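You operate a simulated robot arm through the tools that you are given. There is no shell and no other tool.

Carry out the task below with a simulated robot arm. There is one attempt and no reset: what you move stays moved.

## Task
Set the stop to 90 mm, slide the bright block up to it, clamp it and fit the green pin.
Fine: at the flat vice; the short pin with that cap goes fully into the square opening of the block; leave the other pins.
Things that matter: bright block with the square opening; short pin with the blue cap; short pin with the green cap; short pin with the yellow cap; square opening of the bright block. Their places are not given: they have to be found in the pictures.

Only the result counts: the job must be done as asked and must still hold three seconds after the hand-in. Knocking over, shifting, dropping, spilling or breaking anything else fails it. Lids that push on must go on centred and level and be pressed home; caps that screw on are set level and turned clockwise until they are tight.

## Robot
A 7-joint arm with a three-finger gripper, fixed in place. Base frame: the origin is on the floor under the middle of its stand, x ahead of it, y to its left, z up; the work surface is at about z = 868. Readings come in mm, degrees, newtons and seconds.
It reaches about 1342 mm from its shoulder. Its first joint turns from -166.0 to 166.0 degrees. Payload 2.69 kg.
Tool frame: the origin (TCP) lies between the finger pads and is the grasp point; the fingertips stand 30 mm ahead of it; z points along the fingers, y is the line along which they close. The gripper opens to 128 mm; its body begins 117 mm behind the TCP.
Orientation is told as [roll, pitch, yaw] about the base's x, y, z axes, in that order, counted from this pose: with the fingers straight down and closing along the base's y, the tool's x points along the base's -x, its y along +y and its z along -z.

## Interface
- The arm moves only by the tool send_rows. Its argument "increments" is text: rows parted by semicolons, each of 7 numbers parted by spaces: the shift along the tool's x, y, z in mm, then the turn, a rotation vector about the tool's x, y, z in degrees, then the closure in counts, from 0 (fully open) to 255 (shut). In form: tx ty tz ax ay az grip; .... A call has 1 to 20 rows; each row shifts and turns the commanded pose from where the row before left it, along the tool's axes as they then stand. Rows are played at 5 a second. More than 50 mm and 8.6 degrees between two rows, or a gripper value outside its range, and nothing of the call is played. A pose out of reach is approached as far as the arm can. The call stops where the force on the tool passes 40 N (or 10 N more than at its start, if that is more) or the arm is blocked; 0.2 s more then pass. Each finger travels about 127 mm/s and halts on what it meets, pressing with about 35 N; the grip force reading is that of the motor and also rises with nothing between the fingers. The clock runs only during rows and for 0.2 s after the last one: add rows that do not move to give the fingers time. It gives the time, the measured TCP pose, the force on the tool (base axes), the opening and the grip force at its end, in the units of the frame above (readings bear some noise), with the torque about the TCP (base axes, N m) and any sound that the robot's microphone picked up, and new pictures: "views" is both (left out), scene, wrist or none.
- Cameras (640 x 400 px; columns grow to the right, rows downward): "scene" is fixed at [53.3, -502.1, 1621.8]; the picture's right is [0.78, -0.63, 0.00], its down [-0.30, -0.38, -0.87] and it looks along [0.55, 0.68, -0.49] (base axes); focal length 345 px, centre (320, 200). "wrist" rides on the gripper at [58, 54, -131] in the tool frame; the picture's right is [-0.68, 0.74, 0.00], its down [-0.62, -0.57, -0.55] and it looks along [-0.40, -0.37, 0.84] (tool axes); focal length 234 px, centre (320, 200).
- slide_trunk(by): moves the trunk up (or, below 0, down) by that many mm; the arm rides with it, the base frame stays. It gives what a move gives, with no picture.
- measure_at(camera, pixels): for up to 12 pixels [column, row] of the newest picture of that camera ("zoom" is the newest enlarged one), the place [x, y, z] in the base frame of the surface seen there, good to about 2 mm, but the place of the scene camera against the robot may be out by one fixed shift of up to 18 mm in any direction. The clock stands still meanwhile.
- inspect(camera, box): a new picture of the part [left, top, right, bottom] of that camera's present view, enlarged. The clock stands still meanwhile.
- job_done(): hands the job in; it is judged then, once.

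Leave the gripper open and the arm clear of the work at the hand-in unless told otherwise.

The tools are called after "Request:" as name(argument=value, ...) on one line, values as JSON. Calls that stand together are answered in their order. send_rows: Moves the arm, as the interface text tells. Its arguments: {"type":"object","properties":{"increments":{"type":"string"},"views":{"type":"string","enum":["both","scene","wrist","none"]}},"required":["increments"]} The other tools are called the same way: slide_trunk (by) moves the trunk up or down; measure_at (camera, pixels) gives the place of the surface under pixels of a picture; inspect (camera, box) takes an enlarged picture of a part of a camera's view; job_done () hands the job in.

At the start:

```text
time: 0.0
tool_pos: [684.2, 202.8, 1164.7]
orientation: [0.0, 0.0, 0.0]
ft_force: [0.7, 0.1, -0.7]
torque: [-0.03, 0.01, 0.02]
gripper_width: 128.1
grip_force: 0.1
trunk travel left (down, up): [-150.0, 200.0]
```

scene: 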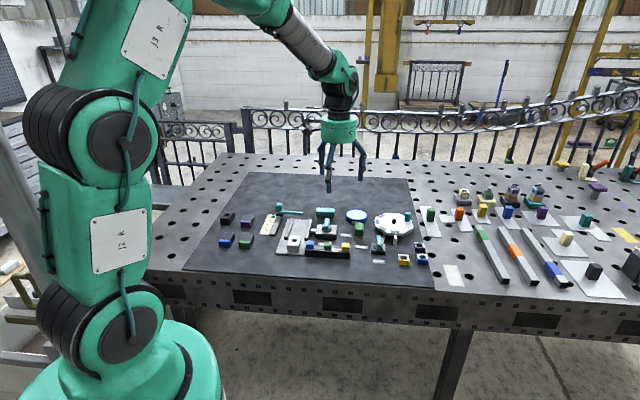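
wrist: 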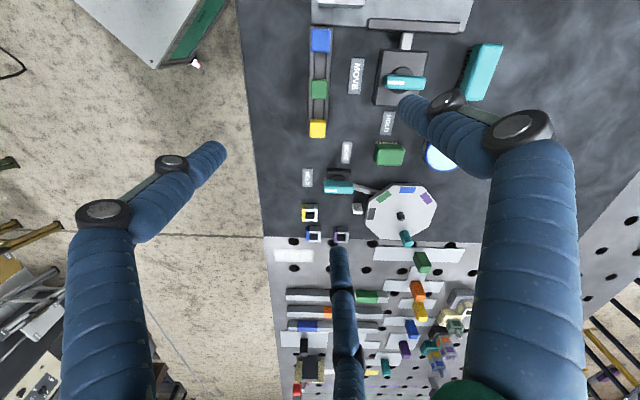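

I see a dark mat with a vice, a pin rack, blocks and a dial. I'll enlarge the work area in both cameras first.

Request:
inspect(camera="scene", box=[210, 195, 350, 275])

Request:
inspect(camera="scene", box=[300, 195, 440, 275])

Request:
inspect(camera="wrist", box=[240, 0, 520, 160])

Request:
inspect(camera="wrist", box=[270, 130, 480, 260])

```text
4.57 times, centred on (280, 235) of scene
```

zoom: 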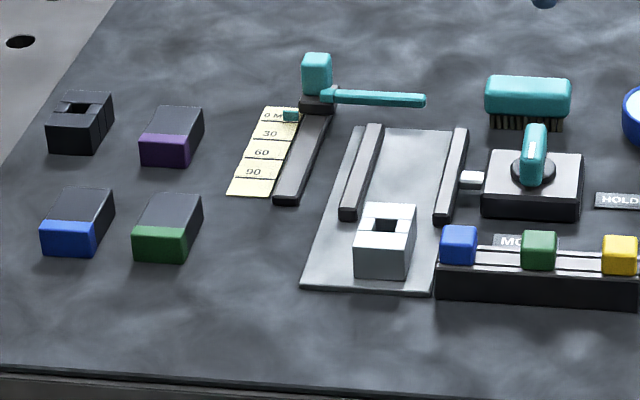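

```text
4.57 times, centred on (370, 235) of scene
```

zoom: 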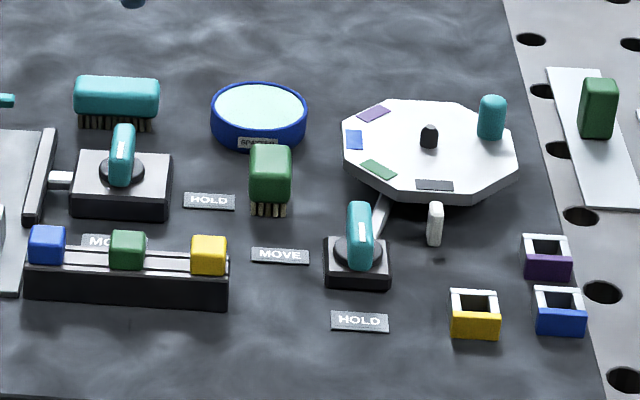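

```text
2.29 times, centred on (380, 80) of wrist
```

zoom: 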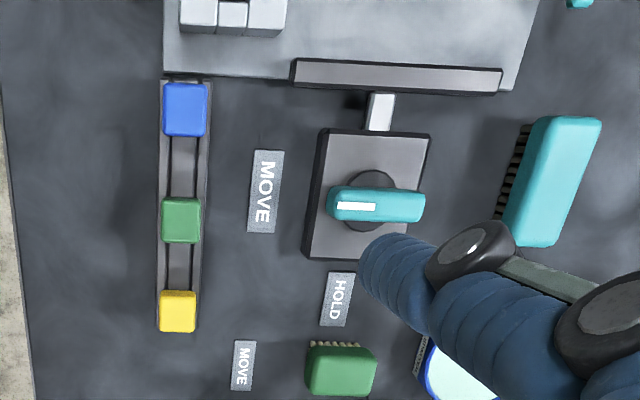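

```text
3.05 times, centred on (375, 195) of wrist
```

zoom: 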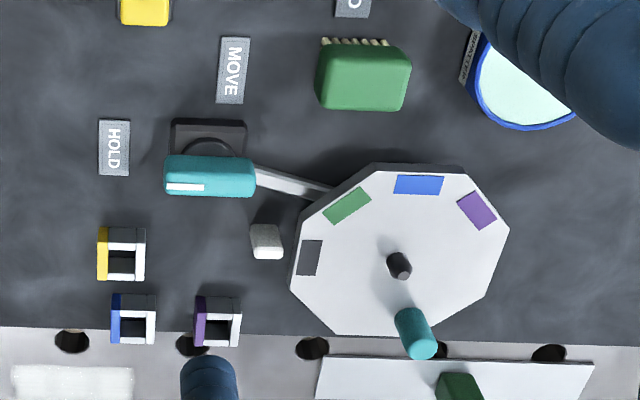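

I see the vice with two jaws, the bright block at its front end, a scaled rail with a teal stop carriage and arm, and a lever with HOLD/MOVE plates. I'll zoom in further on the stop and vice.

Request:
inspect(camera="scene", box=[256, 200, 312, 240])

Request:
measure_at(camera="zoom", pixels=[[320, 200]])

Request:
inspect(camera="scene", box=[272, 220, 342, 265])

```text
10.00 times, centred on (284, 220) of scene
```

zoom: 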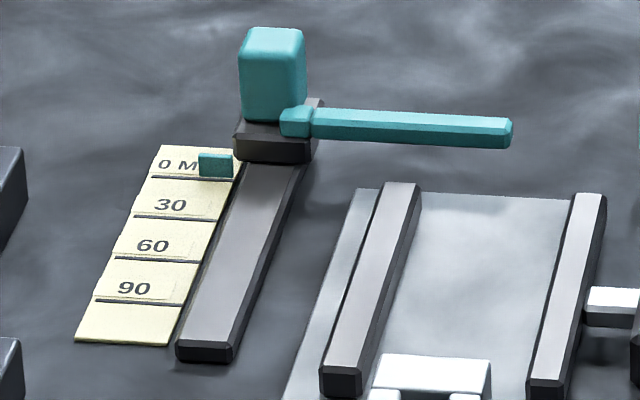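

```text
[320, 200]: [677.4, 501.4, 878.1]
```

```text
8.89 times, centred on (307, 242) of scene
```

zoom: 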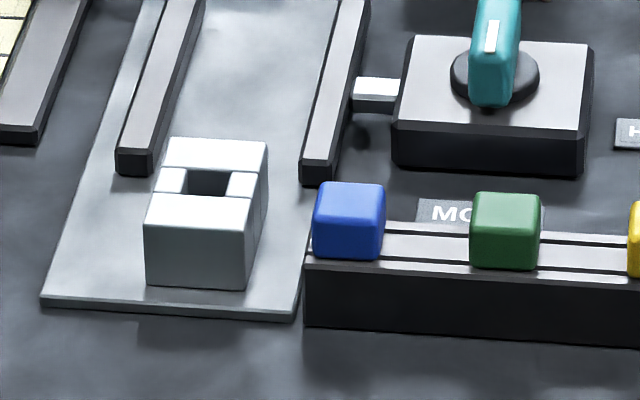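

Now I'll measure key points in the scene picture (scale lines, stop, vice, block, pins) and the same things in the wrist picture for comparing offsets.

Request:
measure_at(camera="scene", pixels=[[267.4, 217.7], [275.4, 218.0], [258.0, 229.9], [270.2, 230.4], [273.5, 216.5], [279, 211], [277, 204], [300, 212.7], [333, 212.7], [275.5, 233], [285, 217]])

Request:
measure_at(camera="scene", pixels=[[310.4, 242.9], [329, 243], [346, 245], [292, 240], [296, 244.5], [291, 248], [300, 248], [319, 222], [326.5, 232], [287, 240], [309, 240]])

Request:
measure_at(camera="wrist", pixels=[[320, 47], [319, 96], [317, 134], [320, 38], [405, 83], [389, 155], [402, 40], [343, 8], [415, 25], [385, 65], [318, 128]])

```text
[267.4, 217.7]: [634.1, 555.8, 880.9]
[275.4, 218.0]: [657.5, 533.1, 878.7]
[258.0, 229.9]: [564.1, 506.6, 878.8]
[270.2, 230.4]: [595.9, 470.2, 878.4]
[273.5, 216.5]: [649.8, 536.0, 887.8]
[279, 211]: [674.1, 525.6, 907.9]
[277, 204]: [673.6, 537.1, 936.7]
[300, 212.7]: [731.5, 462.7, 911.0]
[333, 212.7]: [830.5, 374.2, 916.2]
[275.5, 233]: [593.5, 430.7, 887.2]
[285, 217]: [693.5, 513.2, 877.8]
```

```text
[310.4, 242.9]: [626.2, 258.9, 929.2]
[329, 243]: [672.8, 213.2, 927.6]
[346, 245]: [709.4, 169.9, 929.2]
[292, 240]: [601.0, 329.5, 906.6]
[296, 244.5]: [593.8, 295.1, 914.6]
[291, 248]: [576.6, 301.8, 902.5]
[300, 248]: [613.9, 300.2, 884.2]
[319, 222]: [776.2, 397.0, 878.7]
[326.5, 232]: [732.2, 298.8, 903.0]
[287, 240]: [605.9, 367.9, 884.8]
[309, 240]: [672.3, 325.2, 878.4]
```

```text
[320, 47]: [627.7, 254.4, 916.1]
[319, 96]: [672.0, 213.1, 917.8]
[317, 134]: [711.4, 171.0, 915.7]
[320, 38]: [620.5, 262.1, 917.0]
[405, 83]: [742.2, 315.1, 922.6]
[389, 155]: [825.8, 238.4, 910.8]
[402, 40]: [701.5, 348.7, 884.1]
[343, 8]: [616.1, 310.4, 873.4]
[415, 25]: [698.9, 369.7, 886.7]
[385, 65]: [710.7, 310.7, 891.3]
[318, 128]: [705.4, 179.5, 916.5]
```

The scene camera reads roughly 12 mm high against the wrist camera, and the layout sits at 45° to the base axes. Now I'll partially close the gripper where it stands, to see how the three fingers move.

Request:
send_rows(increments="0 0 0 0 0 0 128; 0 0 0 0 0 0 128; 0 0 0 0 0 0 128; 0 0 0 0 0 0 128")

Request:
send_rows(increments="0 0 0 0 0 0 200; 0 0 0 0 0 0 200; 0 0 0 0 0 0 200; 0 0 0 0 0 0 200")

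Request:
send_rows(increments="0 0 0 0 0 0 255; 0 0 0 0 0 0 255; 0 0 0 0 0 0 255; 0 0 0 0 0 0 255")

```text
time: 1.0
tool_pos: [683.7, 202.5, 1164.5]
orientation: [0.0, 0.0, 0.0]
ft_force: [-0.4, 0.1, 0.0]
torque: [0.02, -0.02, 0.04]
gripper_width: 63.7
grip_force: 0.0
trunk travel left (down, up): [-150.0, 200.0]
```

scene: 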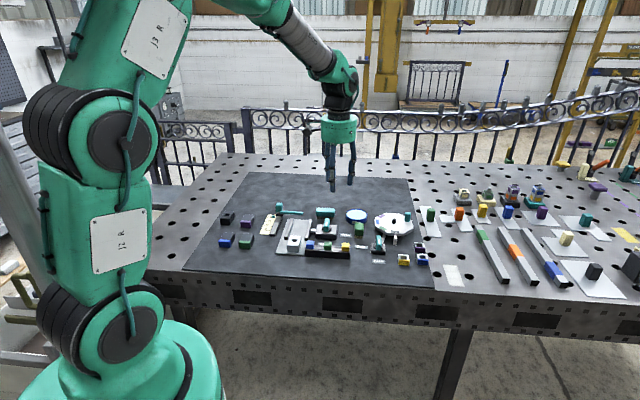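
wrist: 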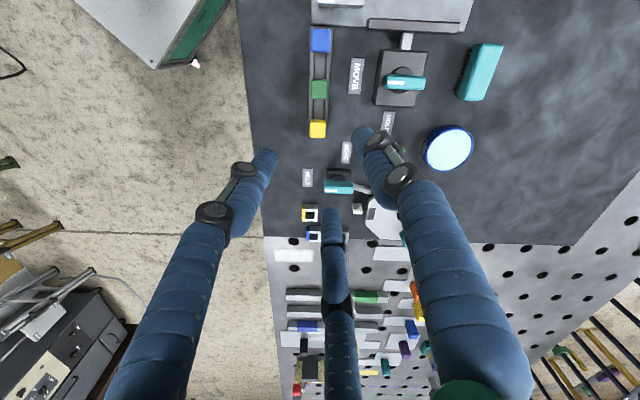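

```text
time: 2.0
tool_pos: [685.6, 202.6, 1164.7]
orientation: [0.0, 0.0, 0.0]
ft_force: [0.2, -0.1, -0.6]
torque: [-0.04, 0.05, 0.0]
gripper_width: 28.1
grip_force: 0.1
trunk travel left (down, up): [-150.0, 200.0]
```

scene: 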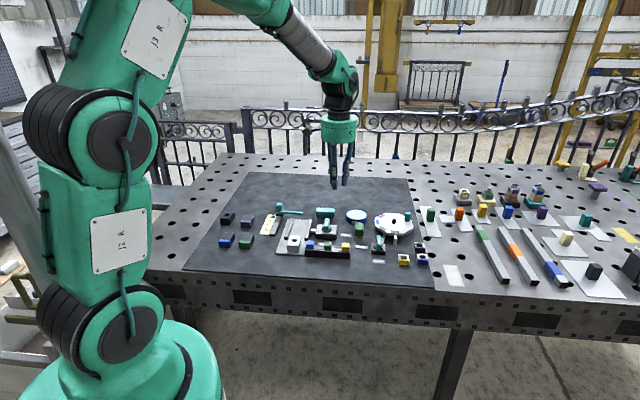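
wrist: 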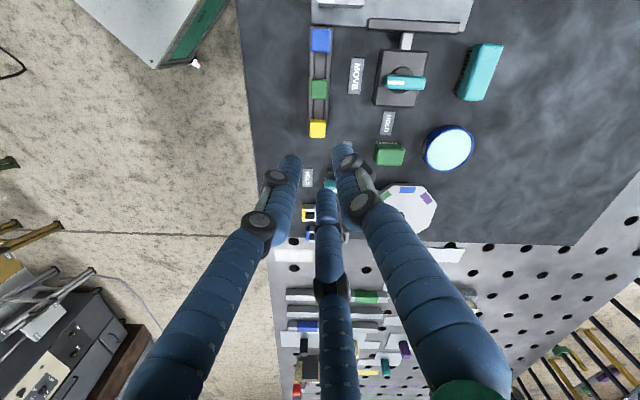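

```text
time: 3.0
tool_pos: [684.7, 202.7, 1164.8]
orientation: [0.0, 0.0, 0.0]
ft_force: [-0.2, -0.1, 0.8]
torque: [0.01, -0.01, -0.02]
gripper_width: 2.1
grip_force: 31.7
trunk travel left (down, up): [-150.0, 200.0]
```

scene: 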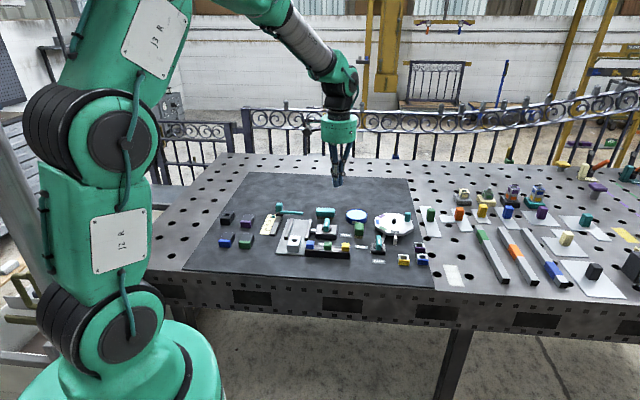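
wrist: 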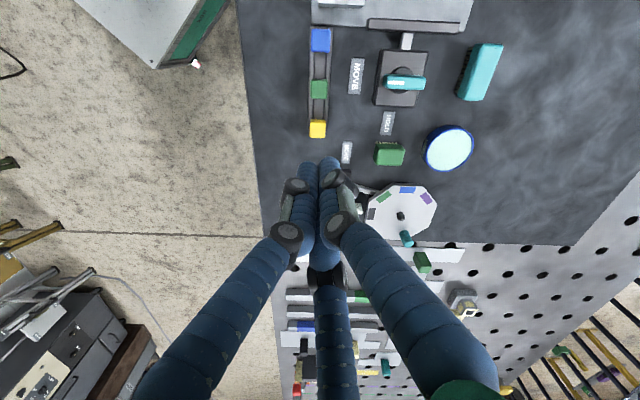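

The fingers close radially at 120° (one on tool +y, two at ∓x/−y), with the width falling about 0.5 mm per count. Next I open again, move over toward the stop side and turn to yaw 45°, so the wrist camera looks at the stop and vice.

Request:
send_rows(increments="17.7 42.4 6.4 0 0 0 0; 17.7 42.4 6.4 0 0 0 0; 17.7 42.4 6.4 0 0 0 0; 17.7 42.4 6.4 0 0 0 0; 17.7 42.4 6.4 0 0 0 0; 17.7 42.4 6.4 0 0 0 0; 17.7 42.4 6.4 0 0 0 0; 0 0 0 0 0 -7.5 0; 0 0 0 0 0 -7.5 0; 0 0 0 0 0 -7.5 0; 0 0 0 0 0 -7.5 0; 0 0 0 0 0 -7.5 0; 0 0 0 0 0 -7.5 0; 0 0 0 0 0 0 0; 0 0 0 0 0 0 0")

```text
time: 6.2
tool_pos: [561.9, 499.4, 1120.5]
orientation: [0.0, 0.0, 45.1]
ft_force: [0.3, -0.6, 0.2]
torque: [-0.02, -0.03, -0.03]
gripper_width: 127.9
grip_force: 0.1
trunk travel left (down, up): [-150.0, 200.0]
```

scene: 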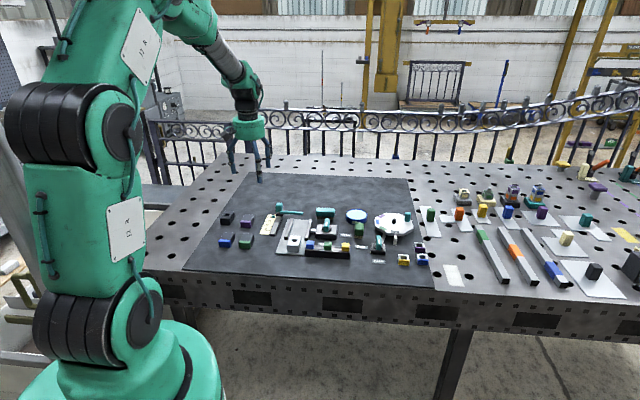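
wrist: 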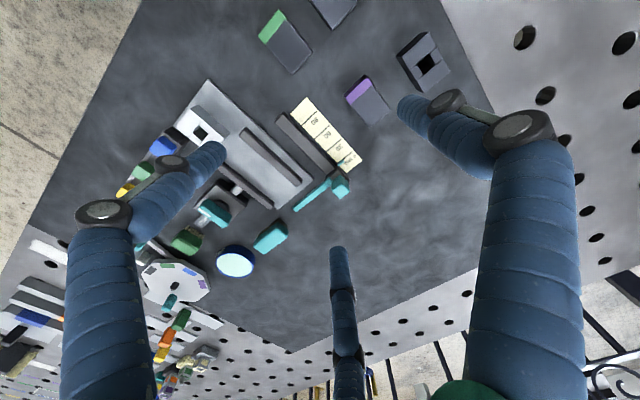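

The vice, scale and stop are visible around (190–370, 90–220). I'll enlarge that part.

Request:
inspect(camera="wrist", box=[260, 90, 372, 216])

Request:
inspect(camera="wrist", box=[150, 70, 330, 230])

Request:
measure_at(camera="zoom", pixels=[[320, 200]])

```text
3.17 times, centred on (316, 153) of wrist
```

zoom: 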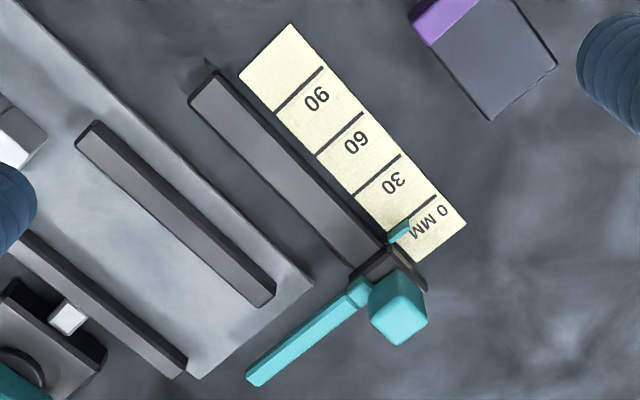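

```text
2.50 times, centred on (240, 150) of wrist
```

zoom: 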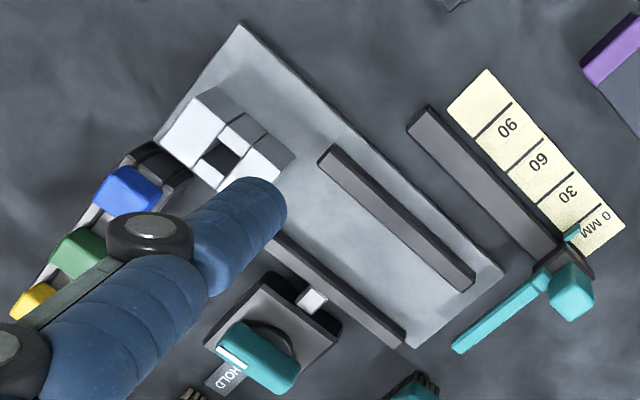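

```text
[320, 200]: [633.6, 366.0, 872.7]
```

I'll re-take the scale/stop zoom and measure the line ends, pointer tab, carriage, knob, arm and jaws on it.

Request:
inspect(camera="wrist", box=[260, 90, 372, 216])

Request:
measure_at(camera="zoom", pixels=[[322, 68], [278, 109], [361, 114], [317, 154], [399, 156], [355, 195], [436, 197], [400, 232], [207, 75], [190, 100], [410, 225], [388, 238]])

Request:
measure_at(camera="zoom", pixels=[[398, 290], [400, 272], [380, 300], [400, 318], [420, 300], [360, 285], [300, 340], [255, 378], [92, 125], [270, 290], [180, 365], [310, 285]])

```text
3.17 times, centred on (316, 153) of wrist
```

zoom: 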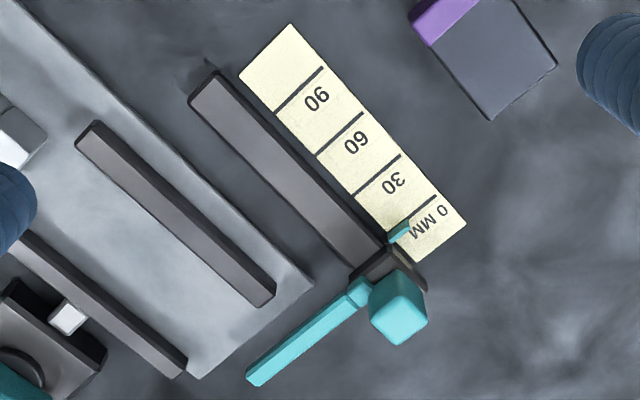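

```text
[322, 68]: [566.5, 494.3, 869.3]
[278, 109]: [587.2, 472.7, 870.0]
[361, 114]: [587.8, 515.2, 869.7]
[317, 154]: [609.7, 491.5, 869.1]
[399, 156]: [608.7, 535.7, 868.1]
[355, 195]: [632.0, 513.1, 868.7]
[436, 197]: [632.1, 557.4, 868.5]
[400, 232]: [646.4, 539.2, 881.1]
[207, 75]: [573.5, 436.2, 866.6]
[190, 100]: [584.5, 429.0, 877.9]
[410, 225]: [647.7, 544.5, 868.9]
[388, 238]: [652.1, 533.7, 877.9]
```

```text
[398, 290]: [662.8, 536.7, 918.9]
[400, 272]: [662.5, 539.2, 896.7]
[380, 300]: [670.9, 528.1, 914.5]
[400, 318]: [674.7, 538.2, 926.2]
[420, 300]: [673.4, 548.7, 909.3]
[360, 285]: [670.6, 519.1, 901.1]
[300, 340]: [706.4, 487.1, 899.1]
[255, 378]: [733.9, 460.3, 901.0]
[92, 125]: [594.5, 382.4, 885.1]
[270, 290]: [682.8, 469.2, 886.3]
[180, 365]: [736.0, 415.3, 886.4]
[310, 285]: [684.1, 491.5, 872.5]
```

Scale lines are truly 30 mm apart, and the pointer tab is around the 0 line. I'll go lower for a closer view of the stop (TCP about z 1000, off to the near side of the knob).

Request:
send_rows(increments="-17.4 -0.5 40 0 0 0 0; -17.4 -0.5 40 0 0 0 0; -17.4 -0.5 40 0 0 0 0; 0 0 0 0 0 0 0; 0 0 0 0 0 0 0", views="wrist")

```text
time: 7.4
tool_pos: [600.2, 534.8, 1000.8]
orientation: [0.0, 0.1, 45.1]
ft_force: [-0.2, -0.2, -0.2]
torque: [0.01, -0.01, 0.0]
gripper_width: 128.0
grip_force: 0.1
trunk travel left (down, up): [-150.0, 200.0]
```

wrist: 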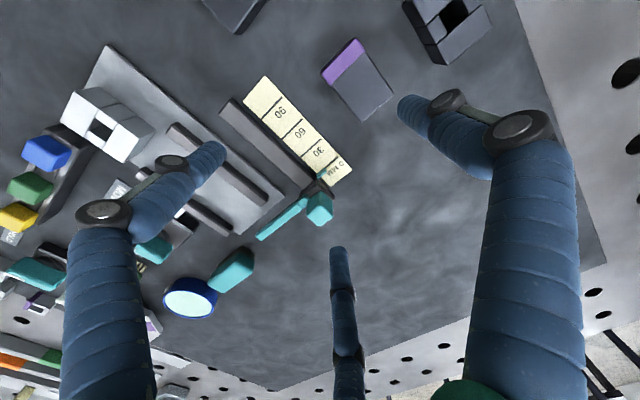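

Closer now; I'll enlarge the stop and scale.

Request:
inspect(camera="wrist", box=[215, 70, 365, 245])

Request:
inspect(camera="wrist", box=[280, 140, 360, 240])

Request:
measure_at(camera="zoom", pixels=[[320, 200]])

```text
2.29 times, centred on (290, 158) of wrist
```

zoom: 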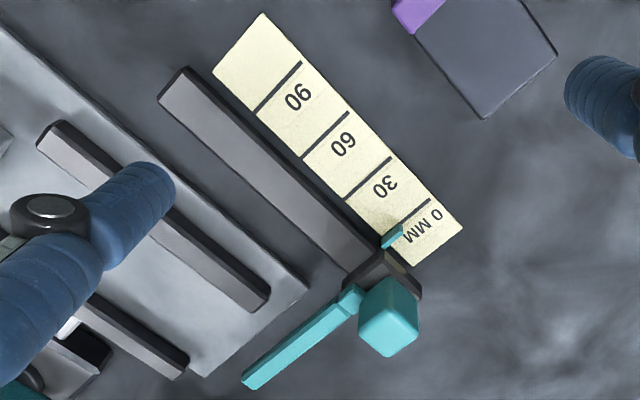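

```text
4.00 times, centred on (320, 190) of wrist
```

zoom: 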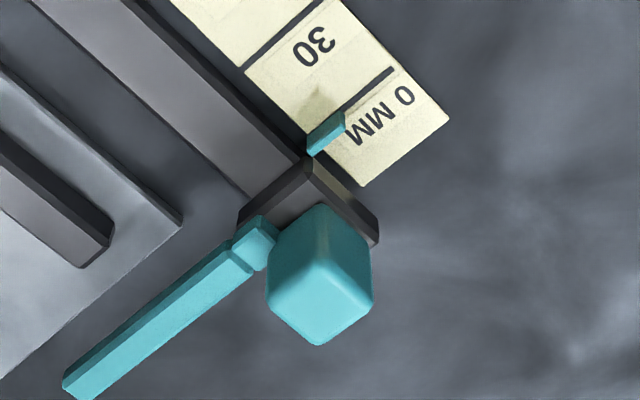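

```text
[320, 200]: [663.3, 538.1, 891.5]
```

I see the knob's top face as a diamond with corners near (268,283), (318,345), (373,302), (325,250) in the zoom. I'll measure its points, carriage top, tab and arm.

Request:
measure_at(camera="zoom", pixels=[[321, 296], [276, 283], [318, 335], [366, 302], [325, 258], [295, 240], [350, 240], [290, 195], [345, 205], [325, 133], [250, 240], [150, 325]])

Request:
measure_at(camera="zoom", pixels=[[392, 69], [350, 107], [314, 2], [247, 70], [308, 145], [343, 113], [305, 155], [316, 155], [80, 385], [72, 388], [225, 250], [240, 265]])

```text
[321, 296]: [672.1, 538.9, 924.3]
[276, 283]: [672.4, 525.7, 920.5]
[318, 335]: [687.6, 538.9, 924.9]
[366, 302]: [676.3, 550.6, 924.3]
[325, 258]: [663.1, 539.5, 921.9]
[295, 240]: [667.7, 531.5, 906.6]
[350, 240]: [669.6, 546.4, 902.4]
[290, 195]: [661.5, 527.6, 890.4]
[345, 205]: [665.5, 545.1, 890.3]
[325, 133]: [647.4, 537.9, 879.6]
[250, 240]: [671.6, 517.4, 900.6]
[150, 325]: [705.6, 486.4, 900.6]
```

```text
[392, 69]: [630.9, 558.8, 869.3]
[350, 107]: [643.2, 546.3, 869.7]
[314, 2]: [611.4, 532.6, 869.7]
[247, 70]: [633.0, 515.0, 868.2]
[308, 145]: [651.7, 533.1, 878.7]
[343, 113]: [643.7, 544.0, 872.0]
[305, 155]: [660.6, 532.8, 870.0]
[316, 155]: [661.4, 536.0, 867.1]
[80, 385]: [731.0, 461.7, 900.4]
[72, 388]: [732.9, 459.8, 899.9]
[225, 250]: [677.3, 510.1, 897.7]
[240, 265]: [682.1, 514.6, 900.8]
```

Knob top is centred near (674.5, 538.5), top z≈924, carriage top ≈890, arm top ≈901. I'll zoom in hard on the pointer tab against the 0 line to read the present setting.

Request:
inspect(camera="wrist", box=[308, 155, 348, 195])

Request:
inspect(camera="scene", box=[258, 205, 290, 225])

```text
10.00 times, centred on (328, 175) of wrist
```

zoom: 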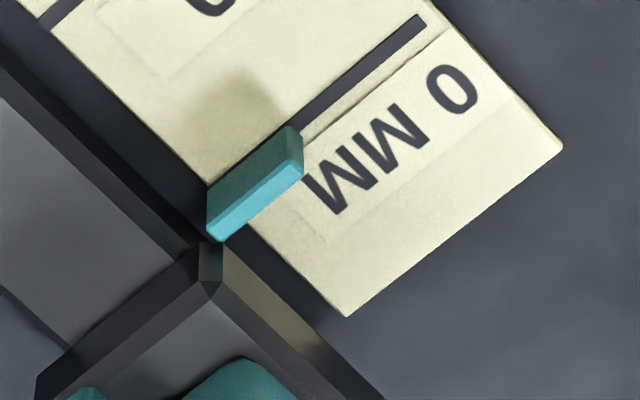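

```text
16.00 times, centred on (274, 215) of scene
```

zoom: 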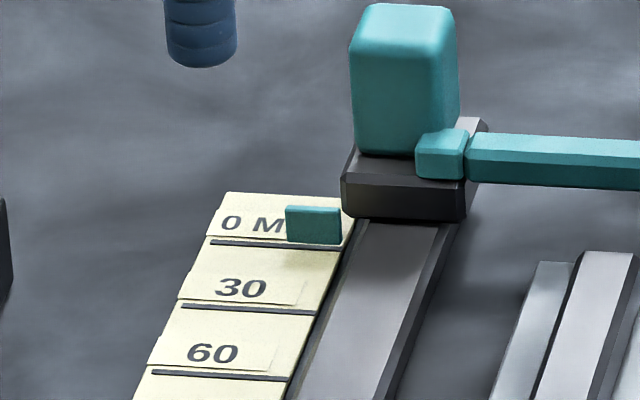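

The tab sits right on the 0 line, so the setting now is ≈0 mm. I'll move above the knob at (674.5, 538.5) with the fingers half closed, then check before descending.

Request:
send_rows(increments="-13.8 -12.5 0 0 0 0 120; -13.8 -12.5 0 0 0 0 120; -13.8 -12.5 0 0 0 0 120; -13.8 -12.5 0 0 0 0 120; 0 0 15 0 0 0 120; 0 0 15 0 0 0 120; 0 0 0 0 0 0 120; 0 0 0 0 0 0 120")

```text
time: 9.2
tool_pos: [672.1, 540.9, 969.8]
orientation: [0.0, 0.0, 45.0]
ft_force: [0.0, 0.1, -1.0]
torque: [0.03, 0.04, 0.0]
gripper_width: 67.7
grip_force: 0.0
trunk travel left (down, up): [-150.0, 200.0]
```

scene: 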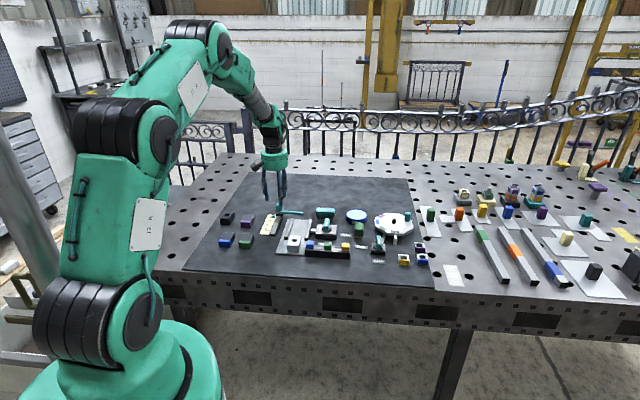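
wrist: 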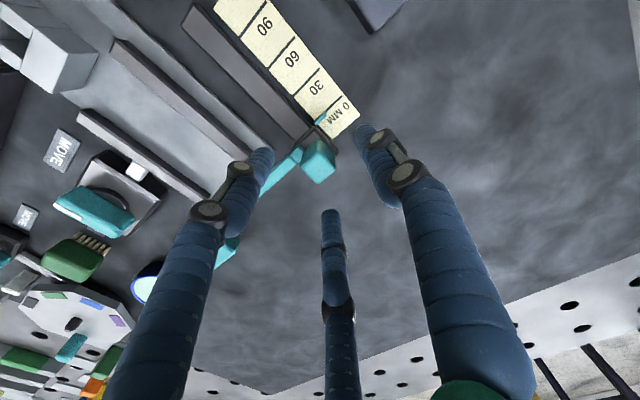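

The knob top is at (318,165), nearly under the TCP but ~2.5 mm toward tool −y. I'll correct that, descend to TCP z≈935 (tips ≈905, above arm and carriage), then close.

Request:
send_rows(increments="0 -2.5 0 0 0 0 120; 0 0 12 0 0 0 120; 0 0 12 0 0 0 120; 0 0 11 0 0 0 120; 0 0 0 0 0 0 120; 0 0 0 0 0 0 120")

```text
time: 10.6
tool_pos: [675.9, 538.2, 934.2]
orientation: [0.0, 0.0, 45.0]
ft_force: [-0.1, -1.2, -0.1]
torque: [0.02, -0.02, -0.01]
gripper_width: 67.8
grip_force: 0.0
trunk travel left (down, up): [-150.0, 200.0]
```

scene: 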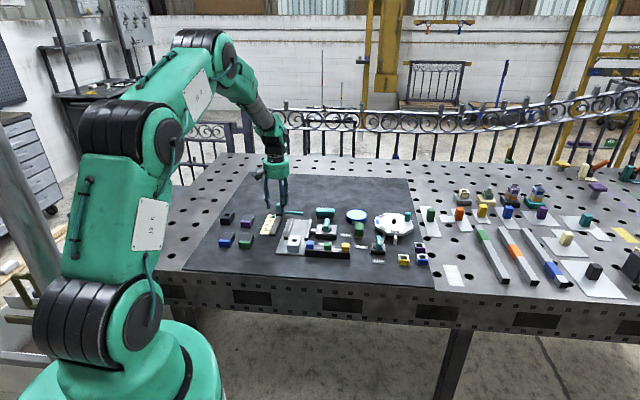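
wrist: 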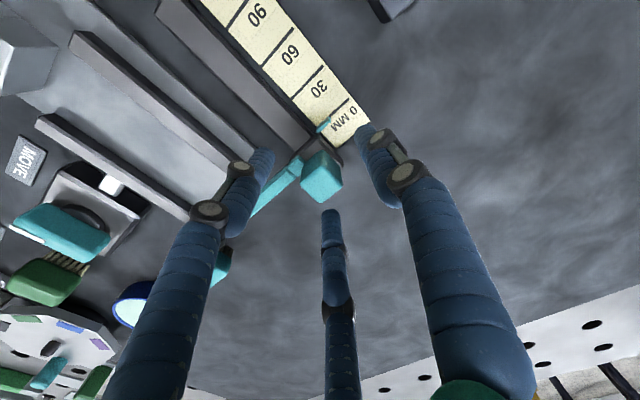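

The knob lies centred between the three fingers. I'll close slowly in steps.

Request:
send_rows(increments="0 0 0 0 0 0 170; 0 0 0 0 0 0 190; 0 0 0 0 0 0 200; 0 0 0 0 0 0 210; 0 0 0 0 0 0 220; 0 0 0 0 0 0 230; 0 0 0 0 0 0 230; 0 0 0 0 0 0 230")

Request:
inspect(camera="wrist", box=[220, 90, 400, 230])

```text
time: 12.4
tool_pos: [674.8, 539.0, 933.8]
orientation: [0.0, -0.1, 45.0]
ft_force: [4.1, 6.7, 0.7]
torque: [0.35, -0.02, 0.08]
gripper_width: 29.4
grip_force: 13.0
trunk travel left (down, up): [-150.0, 200.0]
```

scene: 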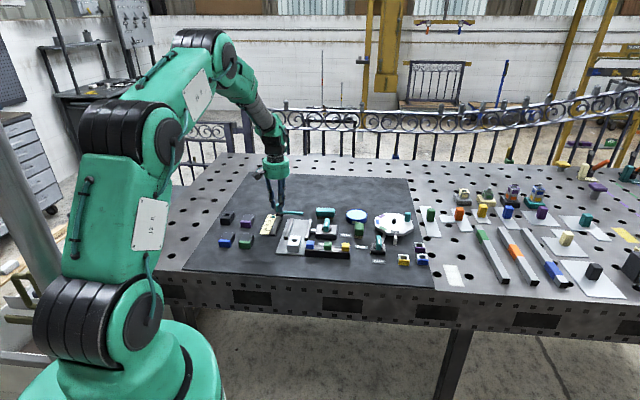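
wrist: 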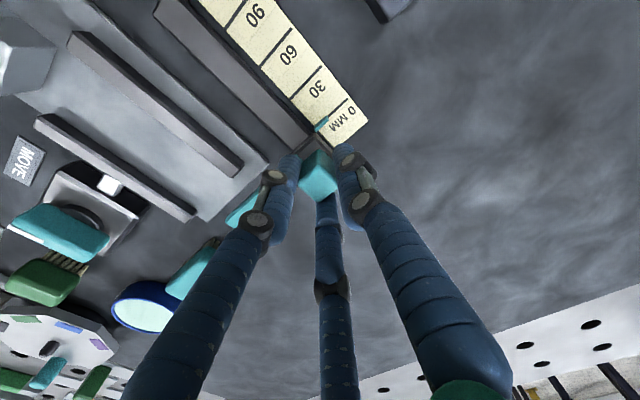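

```text
2.86 times, centred on (310, 160) of wrist
```

zoom: 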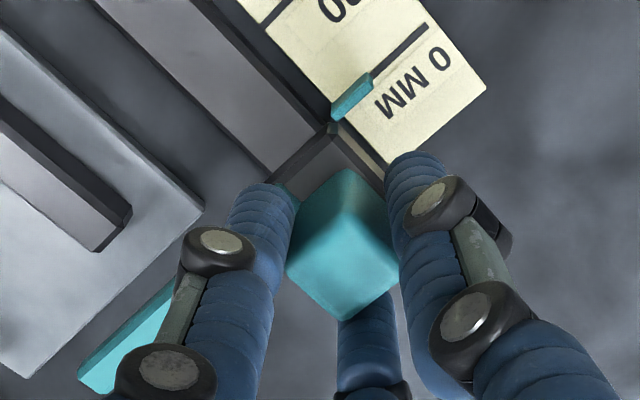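

The knob is held (width 29.4). I'll drag it toward the front (tool +x = −v) for the first 30 mm and watch force and tab.

Request:
send_rows(increments="5 0 0 0 0 0 230; 5 0 0 0 0 0 230; 5 0 0 0 0 0 230; 5 0 0 0 0 0 230; 5 0 0 0 0 0 230; 5 0 0 0 0 0 230; 0 0 0 0 0 0 230; 0 0 0 0 0 0 230")

Request:
inspect(camera="wrist", box=[220, 90, 400, 230])

```text
time: 14.2
tool_pos: [654.0, 515.5, 934.8]
orientation: [0.0, 0.0, 45.0]
ft_force: [-0.5, 10.5, -1.6]
torque: [0.37, 0.09, 0.1]
gripper_width: 29.4
grip_force: 12.2
trunk travel left (down, up): [-150.0, 200.0]
```

scene: 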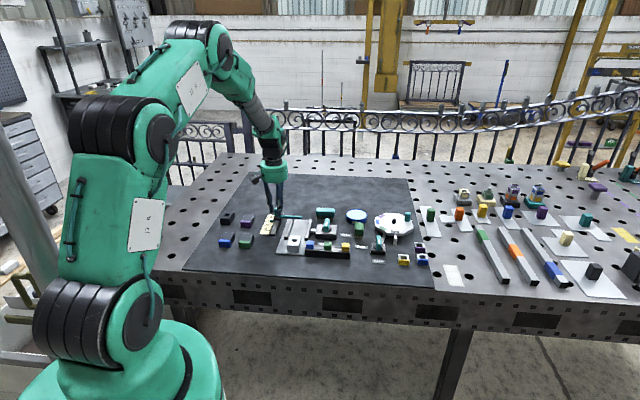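
wrist: 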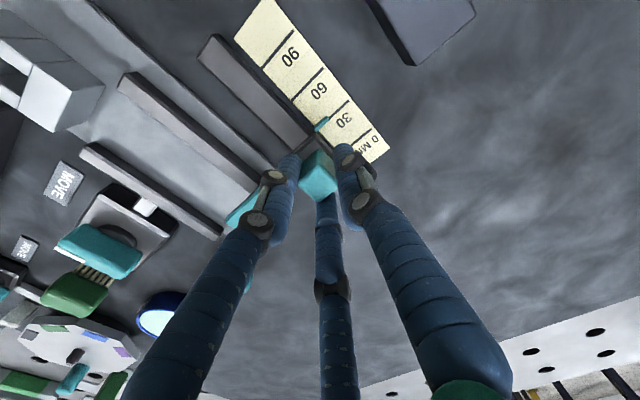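

```text
2.86 times, centred on (310, 160) of wrist
```

zoom: 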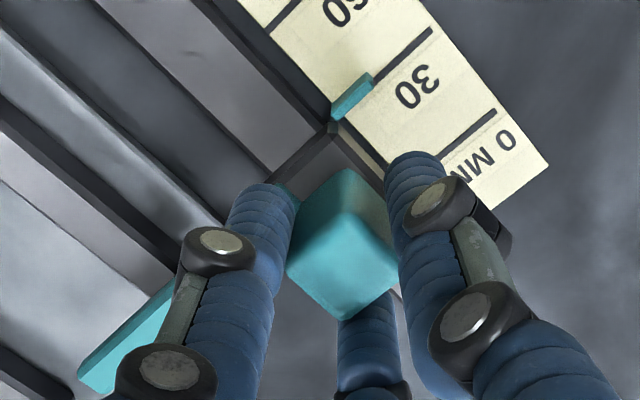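

The tab moved exactly to the 30 line with 30 mm of travel. A slight side force (toward −u) suggests the rail is about 1° off, so I'll add a small tool +y shift while dragging another 55 mm.

Request:
send_rows(increments="5 0.15 0 0 0 0 230; 5 0.15 0 0 0 0 230; 5 0.15 0 0 0 0 230; 5 0.15 0 0 0 0 230; 5 0.15 0 0 0 0 230; 5 0.15 0 0 0 0 230; 5 0.15 0 0 0 0 230; 5 0.15 0 0 0 0 230; 5 0.15 0 0 0 0 230; 5 0.15 0 0 0 0 230; 5 0.15 0 0 0 0 230; 0 0 0 0 0 0 230; 0 0 0 0 0 0 230", views="wrist")

Request:
inspect(camera="wrist", box=[220, 90, 400, 230])

```text
time: 17.0
tool_pos: [614.8, 477.6, 934.6]
orientation: [0.0, 0.1, 45.0]
ft_force: [0.7, -11.4, -4.9]
torque: [-0.24, 0.03, -0.05]
gripper_width: 29.3
grip_force: 13.0
trunk travel left (down, up): [-150.0, 200.0]
```

wrist: 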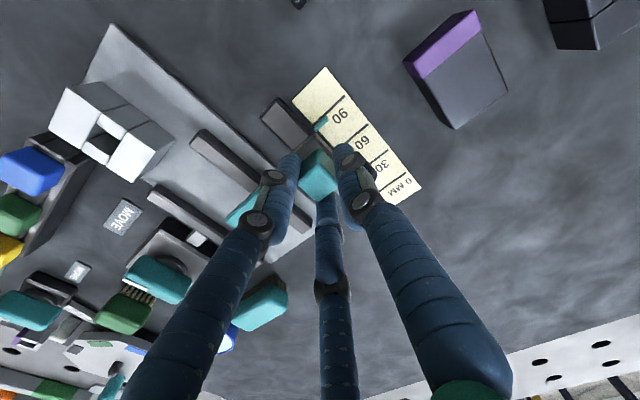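

```text
2.86 times, centred on (310, 160) of wrist
```

zoom: 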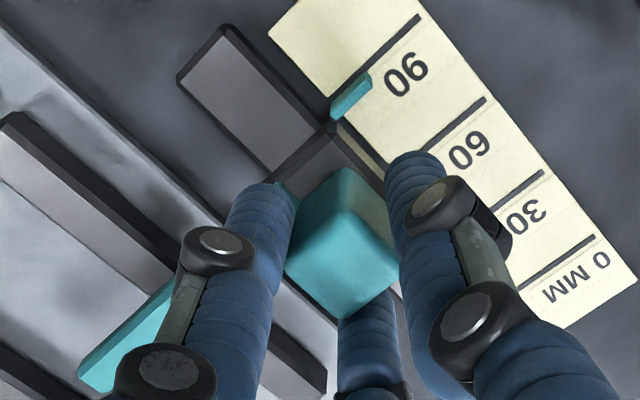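

Tab is about 5 mm short of the 90 line; side force now says I over-compensated by ~0.6 mm. I'll move 4.5 mm more with a small tool −y correction, then look closely.

Request:
send_rows(increments="2 -0.3 0 0 0 0 230; 2.5 -0.3 0 0 0 0 230; 0 0 0 0 0 0 230; 0 0 0 0 0 0 230")

Request:
inspect(camera="wrist", box=[300, 85, 364, 145])

Request:
measure_at(camera="zoom", pixels=[[320, 200]])

Request:
inspect(camera="scene", box=[248, 215, 288, 240])

```text
time: 18.0
tool_pos: [611.9, 475.8, 934.5]
orientation: [0.0, -0.1, 45.0]
ft_force: [6.3, 3.2, -0.2]
torque: [0.1, -0.16, 0.08]
gripper_width: 29.4
grip_force: 12.6
trunk travel left (down, up): [-150.0, 200.0]
```

scene: 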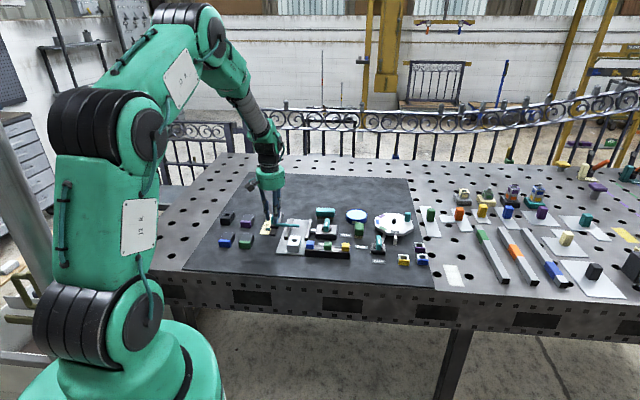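
wrist: 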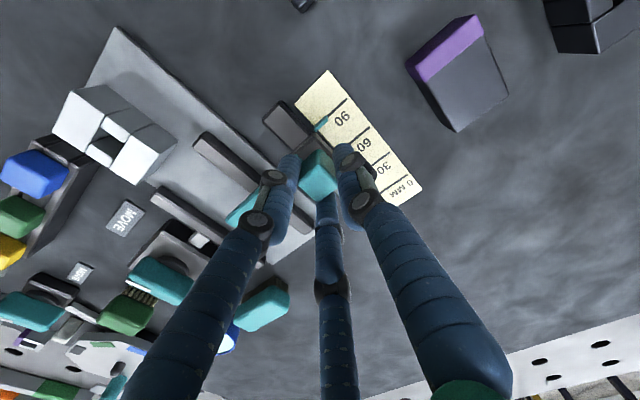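

```text
6.67 times, centred on (332, 115) of wrist
```

zoom: 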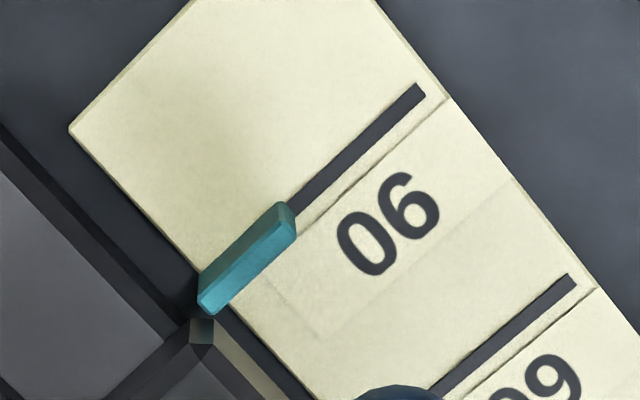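

```text
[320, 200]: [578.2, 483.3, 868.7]
```

```text
16.00 times, centred on (268, 228) of scene
```

zoom: 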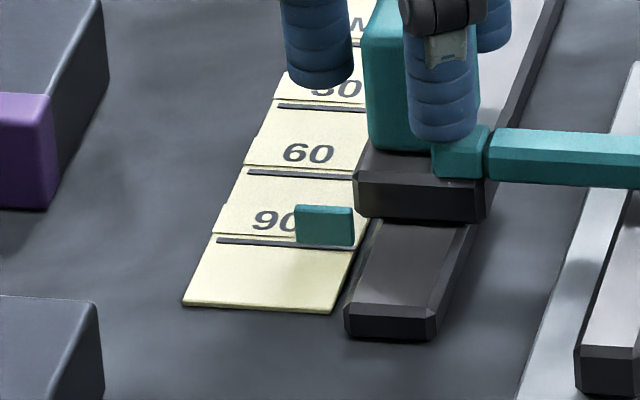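

Now I take the same zoom box as before the drag ([220,90,400,230]) so I can compare the tab against the line in exactly the same view geometry, plus tight zooms.

Request:
inspect(camera="wrist", box=[220, 90, 400, 230])

Request:
inspect(camera="wrist", box=[310, 100, 342, 136])

Request:
measure_at(camera="zoom", pixels=[[320, 200]])

Request:
inspect(camera="scene", box=[260, 224, 276, 234])

```text
2.86 times, centred on (310, 160) of wrist
```

zoom: 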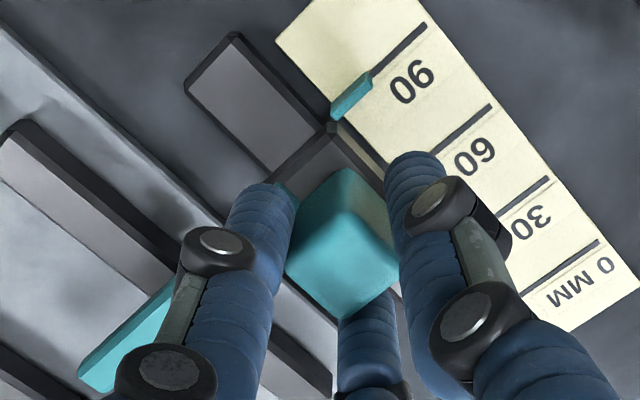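

```text
11.11 times, centred on (326, 118) of wrist
```

zoom: 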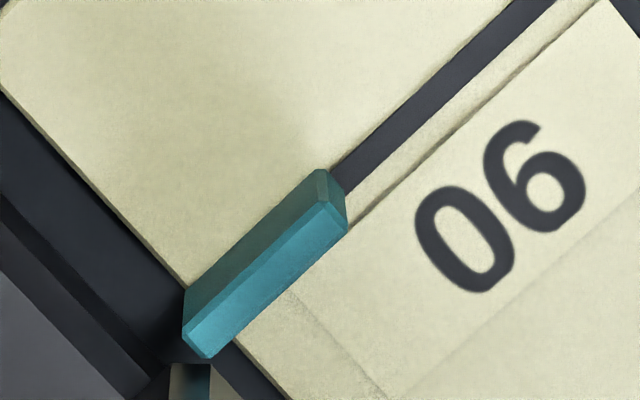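

```text
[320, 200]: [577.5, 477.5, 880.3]
```

```text
16.00 times, centred on (268, 229) of scene
```

zoom: 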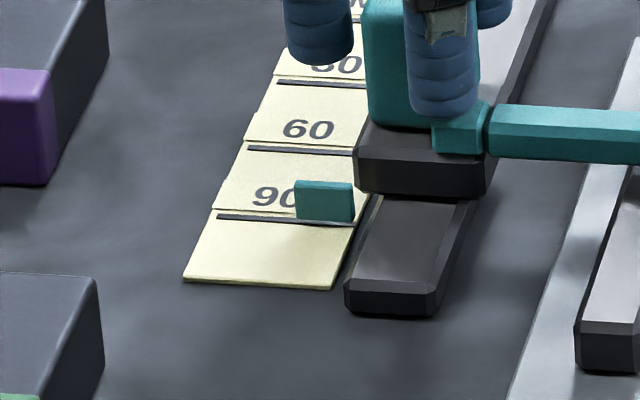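

The tab's bottom edge now sits right on the 90 line, matching the initial picture at 0 (within ~0.3 mm). I'll open the fingers gently, then rise.

Request:
send_rows(increments="0 0 0 0 0 0 200; 0 0 0 0 0 0 190; 0 0 0 0 0 0 160; 0 0 0 0 0 0 130; 0 0 0 0 0 0 120; 0 0 0 0 0 0 120", views="wrist")

Request:
inspect(camera="wrist", box=[310, 100, 342, 136])

```text
time: 19.4
tool_pos: [611.4, 474.7, 935.3]
orientation: [0.0, 0.0, 45.0]
ft_force: [-0.1, 0.9, 0.4]
torque: [-0.01, 0.03, 0.01]
gripper_width: 67.7
grip_force: 0.2
trunk travel left (down, up): [-150.0, 200.0]
```

wrist: 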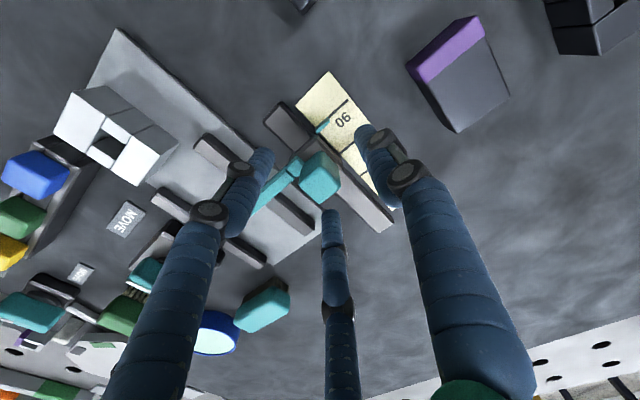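

```text
11.11 times, centred on (326, 118) of wrist
```

zoom: 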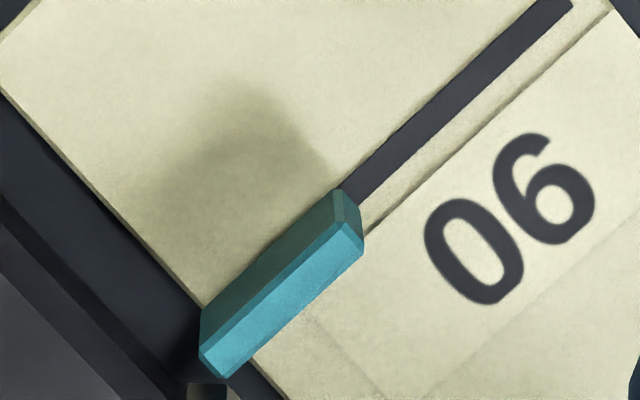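

Still exactly on the 90 line after release. I'll rise and move to a spot from which the wrist camera sees the block and the front of the vice closely.

Request:
send_rows(increments="0 0 -20 0 0 0 100; 0 0 -25 0 0 0 60; 0 0 -25 0 0 0 0; 35.4 -13.6 0 0 0 0 0; 35.4 -13.6 0 0 0 0 0; 35.4 -13.6 0 0 0 0 0; 35.4 -13.6 0 0 0 0 0; 35.4 -13.6 0 0 0 0 0; 0 0 0 0 0 0 0; 0 0 0 0 0 0 0")

Request:
inspect(camera="wrist", box=[200, 60, 420, 240])

```text
time: 21.6
tool_pos: [534.2, 302.0, 1004.6]
orientation: [0.0, 0.0, 45.1]
ft_force: [-0.4, -0.4, 1.2]
torque: [-0.01, -0.01, 0.02]
gripper_width: 128.0
grip_force: 0.0
trunk travel left (down, up): [-150.0, 200.0]
```

scene: 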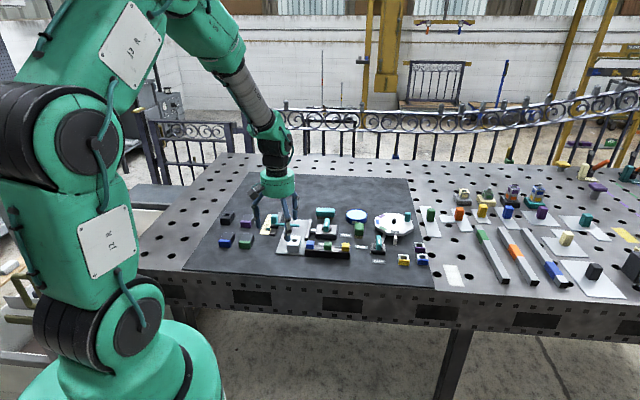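
wrist: 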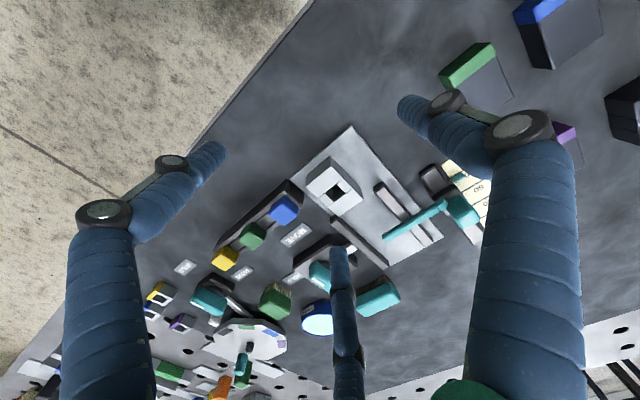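

```text
2.22 times, centred on (310, 150) of wrist
```

zoom: 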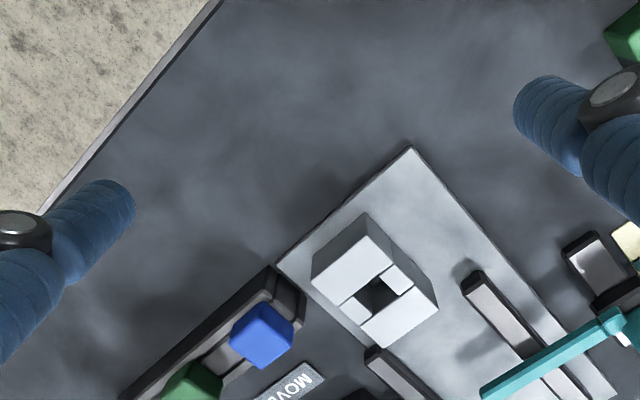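

Good view of block, jaws and stop arm. I'll zoom on the block and measure its top and edges, and the jaws and arm.

Request:
inspect(camera="wrist", box=[275, 120, 455, 270])

Request:
inspect(camera="wrist", box=[290, 140, 390, 230])

Request:
measure_at(camera="zoom", pixels=[[320, 200]])

```text
2.67 times, centred on (365, 195) of wrist
```

zoom: 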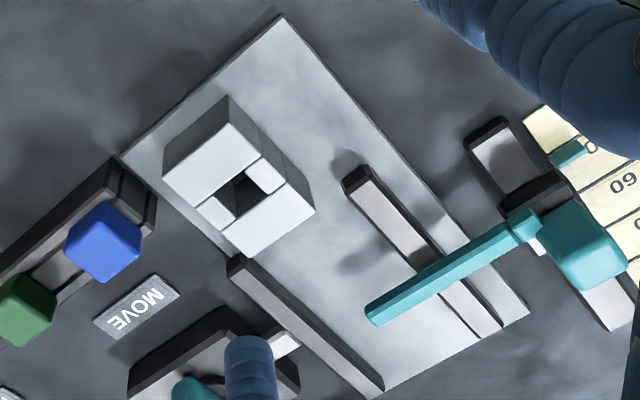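

```text
4.44 times, centred on (340, 185) of wrist
```

zoom: 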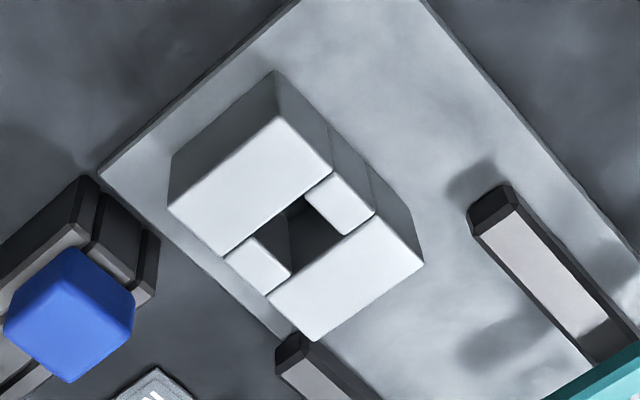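

```text
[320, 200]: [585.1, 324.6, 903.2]
```

I'll measure block top corners, opening corners, bottom edge, jaw fronts and plate.

Request:
measure_at(camera="zoom", pixels=[[282, 123], [416, 265], [312, 333], [175, 206], [303, 197], [345, 233], [288, 252], [305, 180], [256, 240], [353, 238], [272, 297], [295, 230]])

Request:
measure_at(camera="zoom", pixels=[[275, 75], [172, 160], [410, 215], [500, 205], [480, 228], [600, 350], [285, 370], [312, 350], [101, 172], [255, 35], [500, 120], [70, 270]])

```text
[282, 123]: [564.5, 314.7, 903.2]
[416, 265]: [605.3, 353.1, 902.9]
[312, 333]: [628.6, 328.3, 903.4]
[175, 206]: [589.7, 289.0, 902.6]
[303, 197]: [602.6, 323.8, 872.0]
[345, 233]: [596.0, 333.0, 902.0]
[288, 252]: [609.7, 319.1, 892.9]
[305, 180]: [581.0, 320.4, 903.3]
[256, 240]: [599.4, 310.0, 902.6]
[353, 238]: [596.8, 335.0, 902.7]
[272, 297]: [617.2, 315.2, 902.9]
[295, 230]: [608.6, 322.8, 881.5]
```

```text
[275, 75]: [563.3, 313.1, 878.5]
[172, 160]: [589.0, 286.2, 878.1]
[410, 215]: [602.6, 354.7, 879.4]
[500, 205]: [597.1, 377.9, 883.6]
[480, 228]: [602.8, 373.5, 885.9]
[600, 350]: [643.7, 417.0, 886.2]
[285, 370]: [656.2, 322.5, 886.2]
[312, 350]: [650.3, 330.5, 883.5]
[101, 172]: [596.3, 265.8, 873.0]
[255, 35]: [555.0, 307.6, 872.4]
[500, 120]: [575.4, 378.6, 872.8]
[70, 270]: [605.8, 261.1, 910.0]
```

The block is 56 (along v) × 36 (along u) × 30 mm high, centred at ≈(597, 321), opening ≈16 mm square in its middle. Jaws leave ~14 mm each side. I'll now measure the stop arm more exactly.

Request:
inspect(camera="wrist", box=[370, 180, 470, 260])

Request:
measure_at(camera="zoom", pixels=[[320, 200]])

```text
5.00 times, centred on (420, 220) of wrist
```

zoom: 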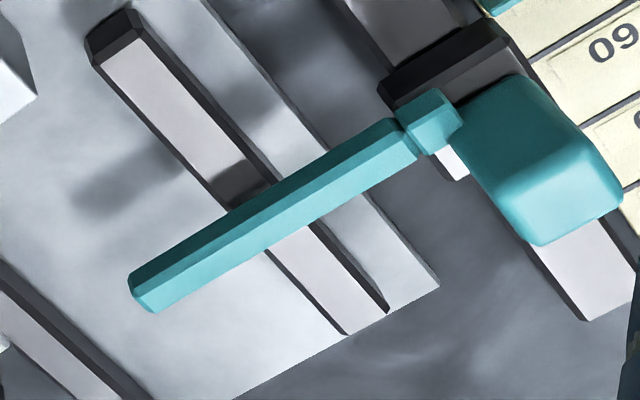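

```text
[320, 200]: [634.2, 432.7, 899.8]
```

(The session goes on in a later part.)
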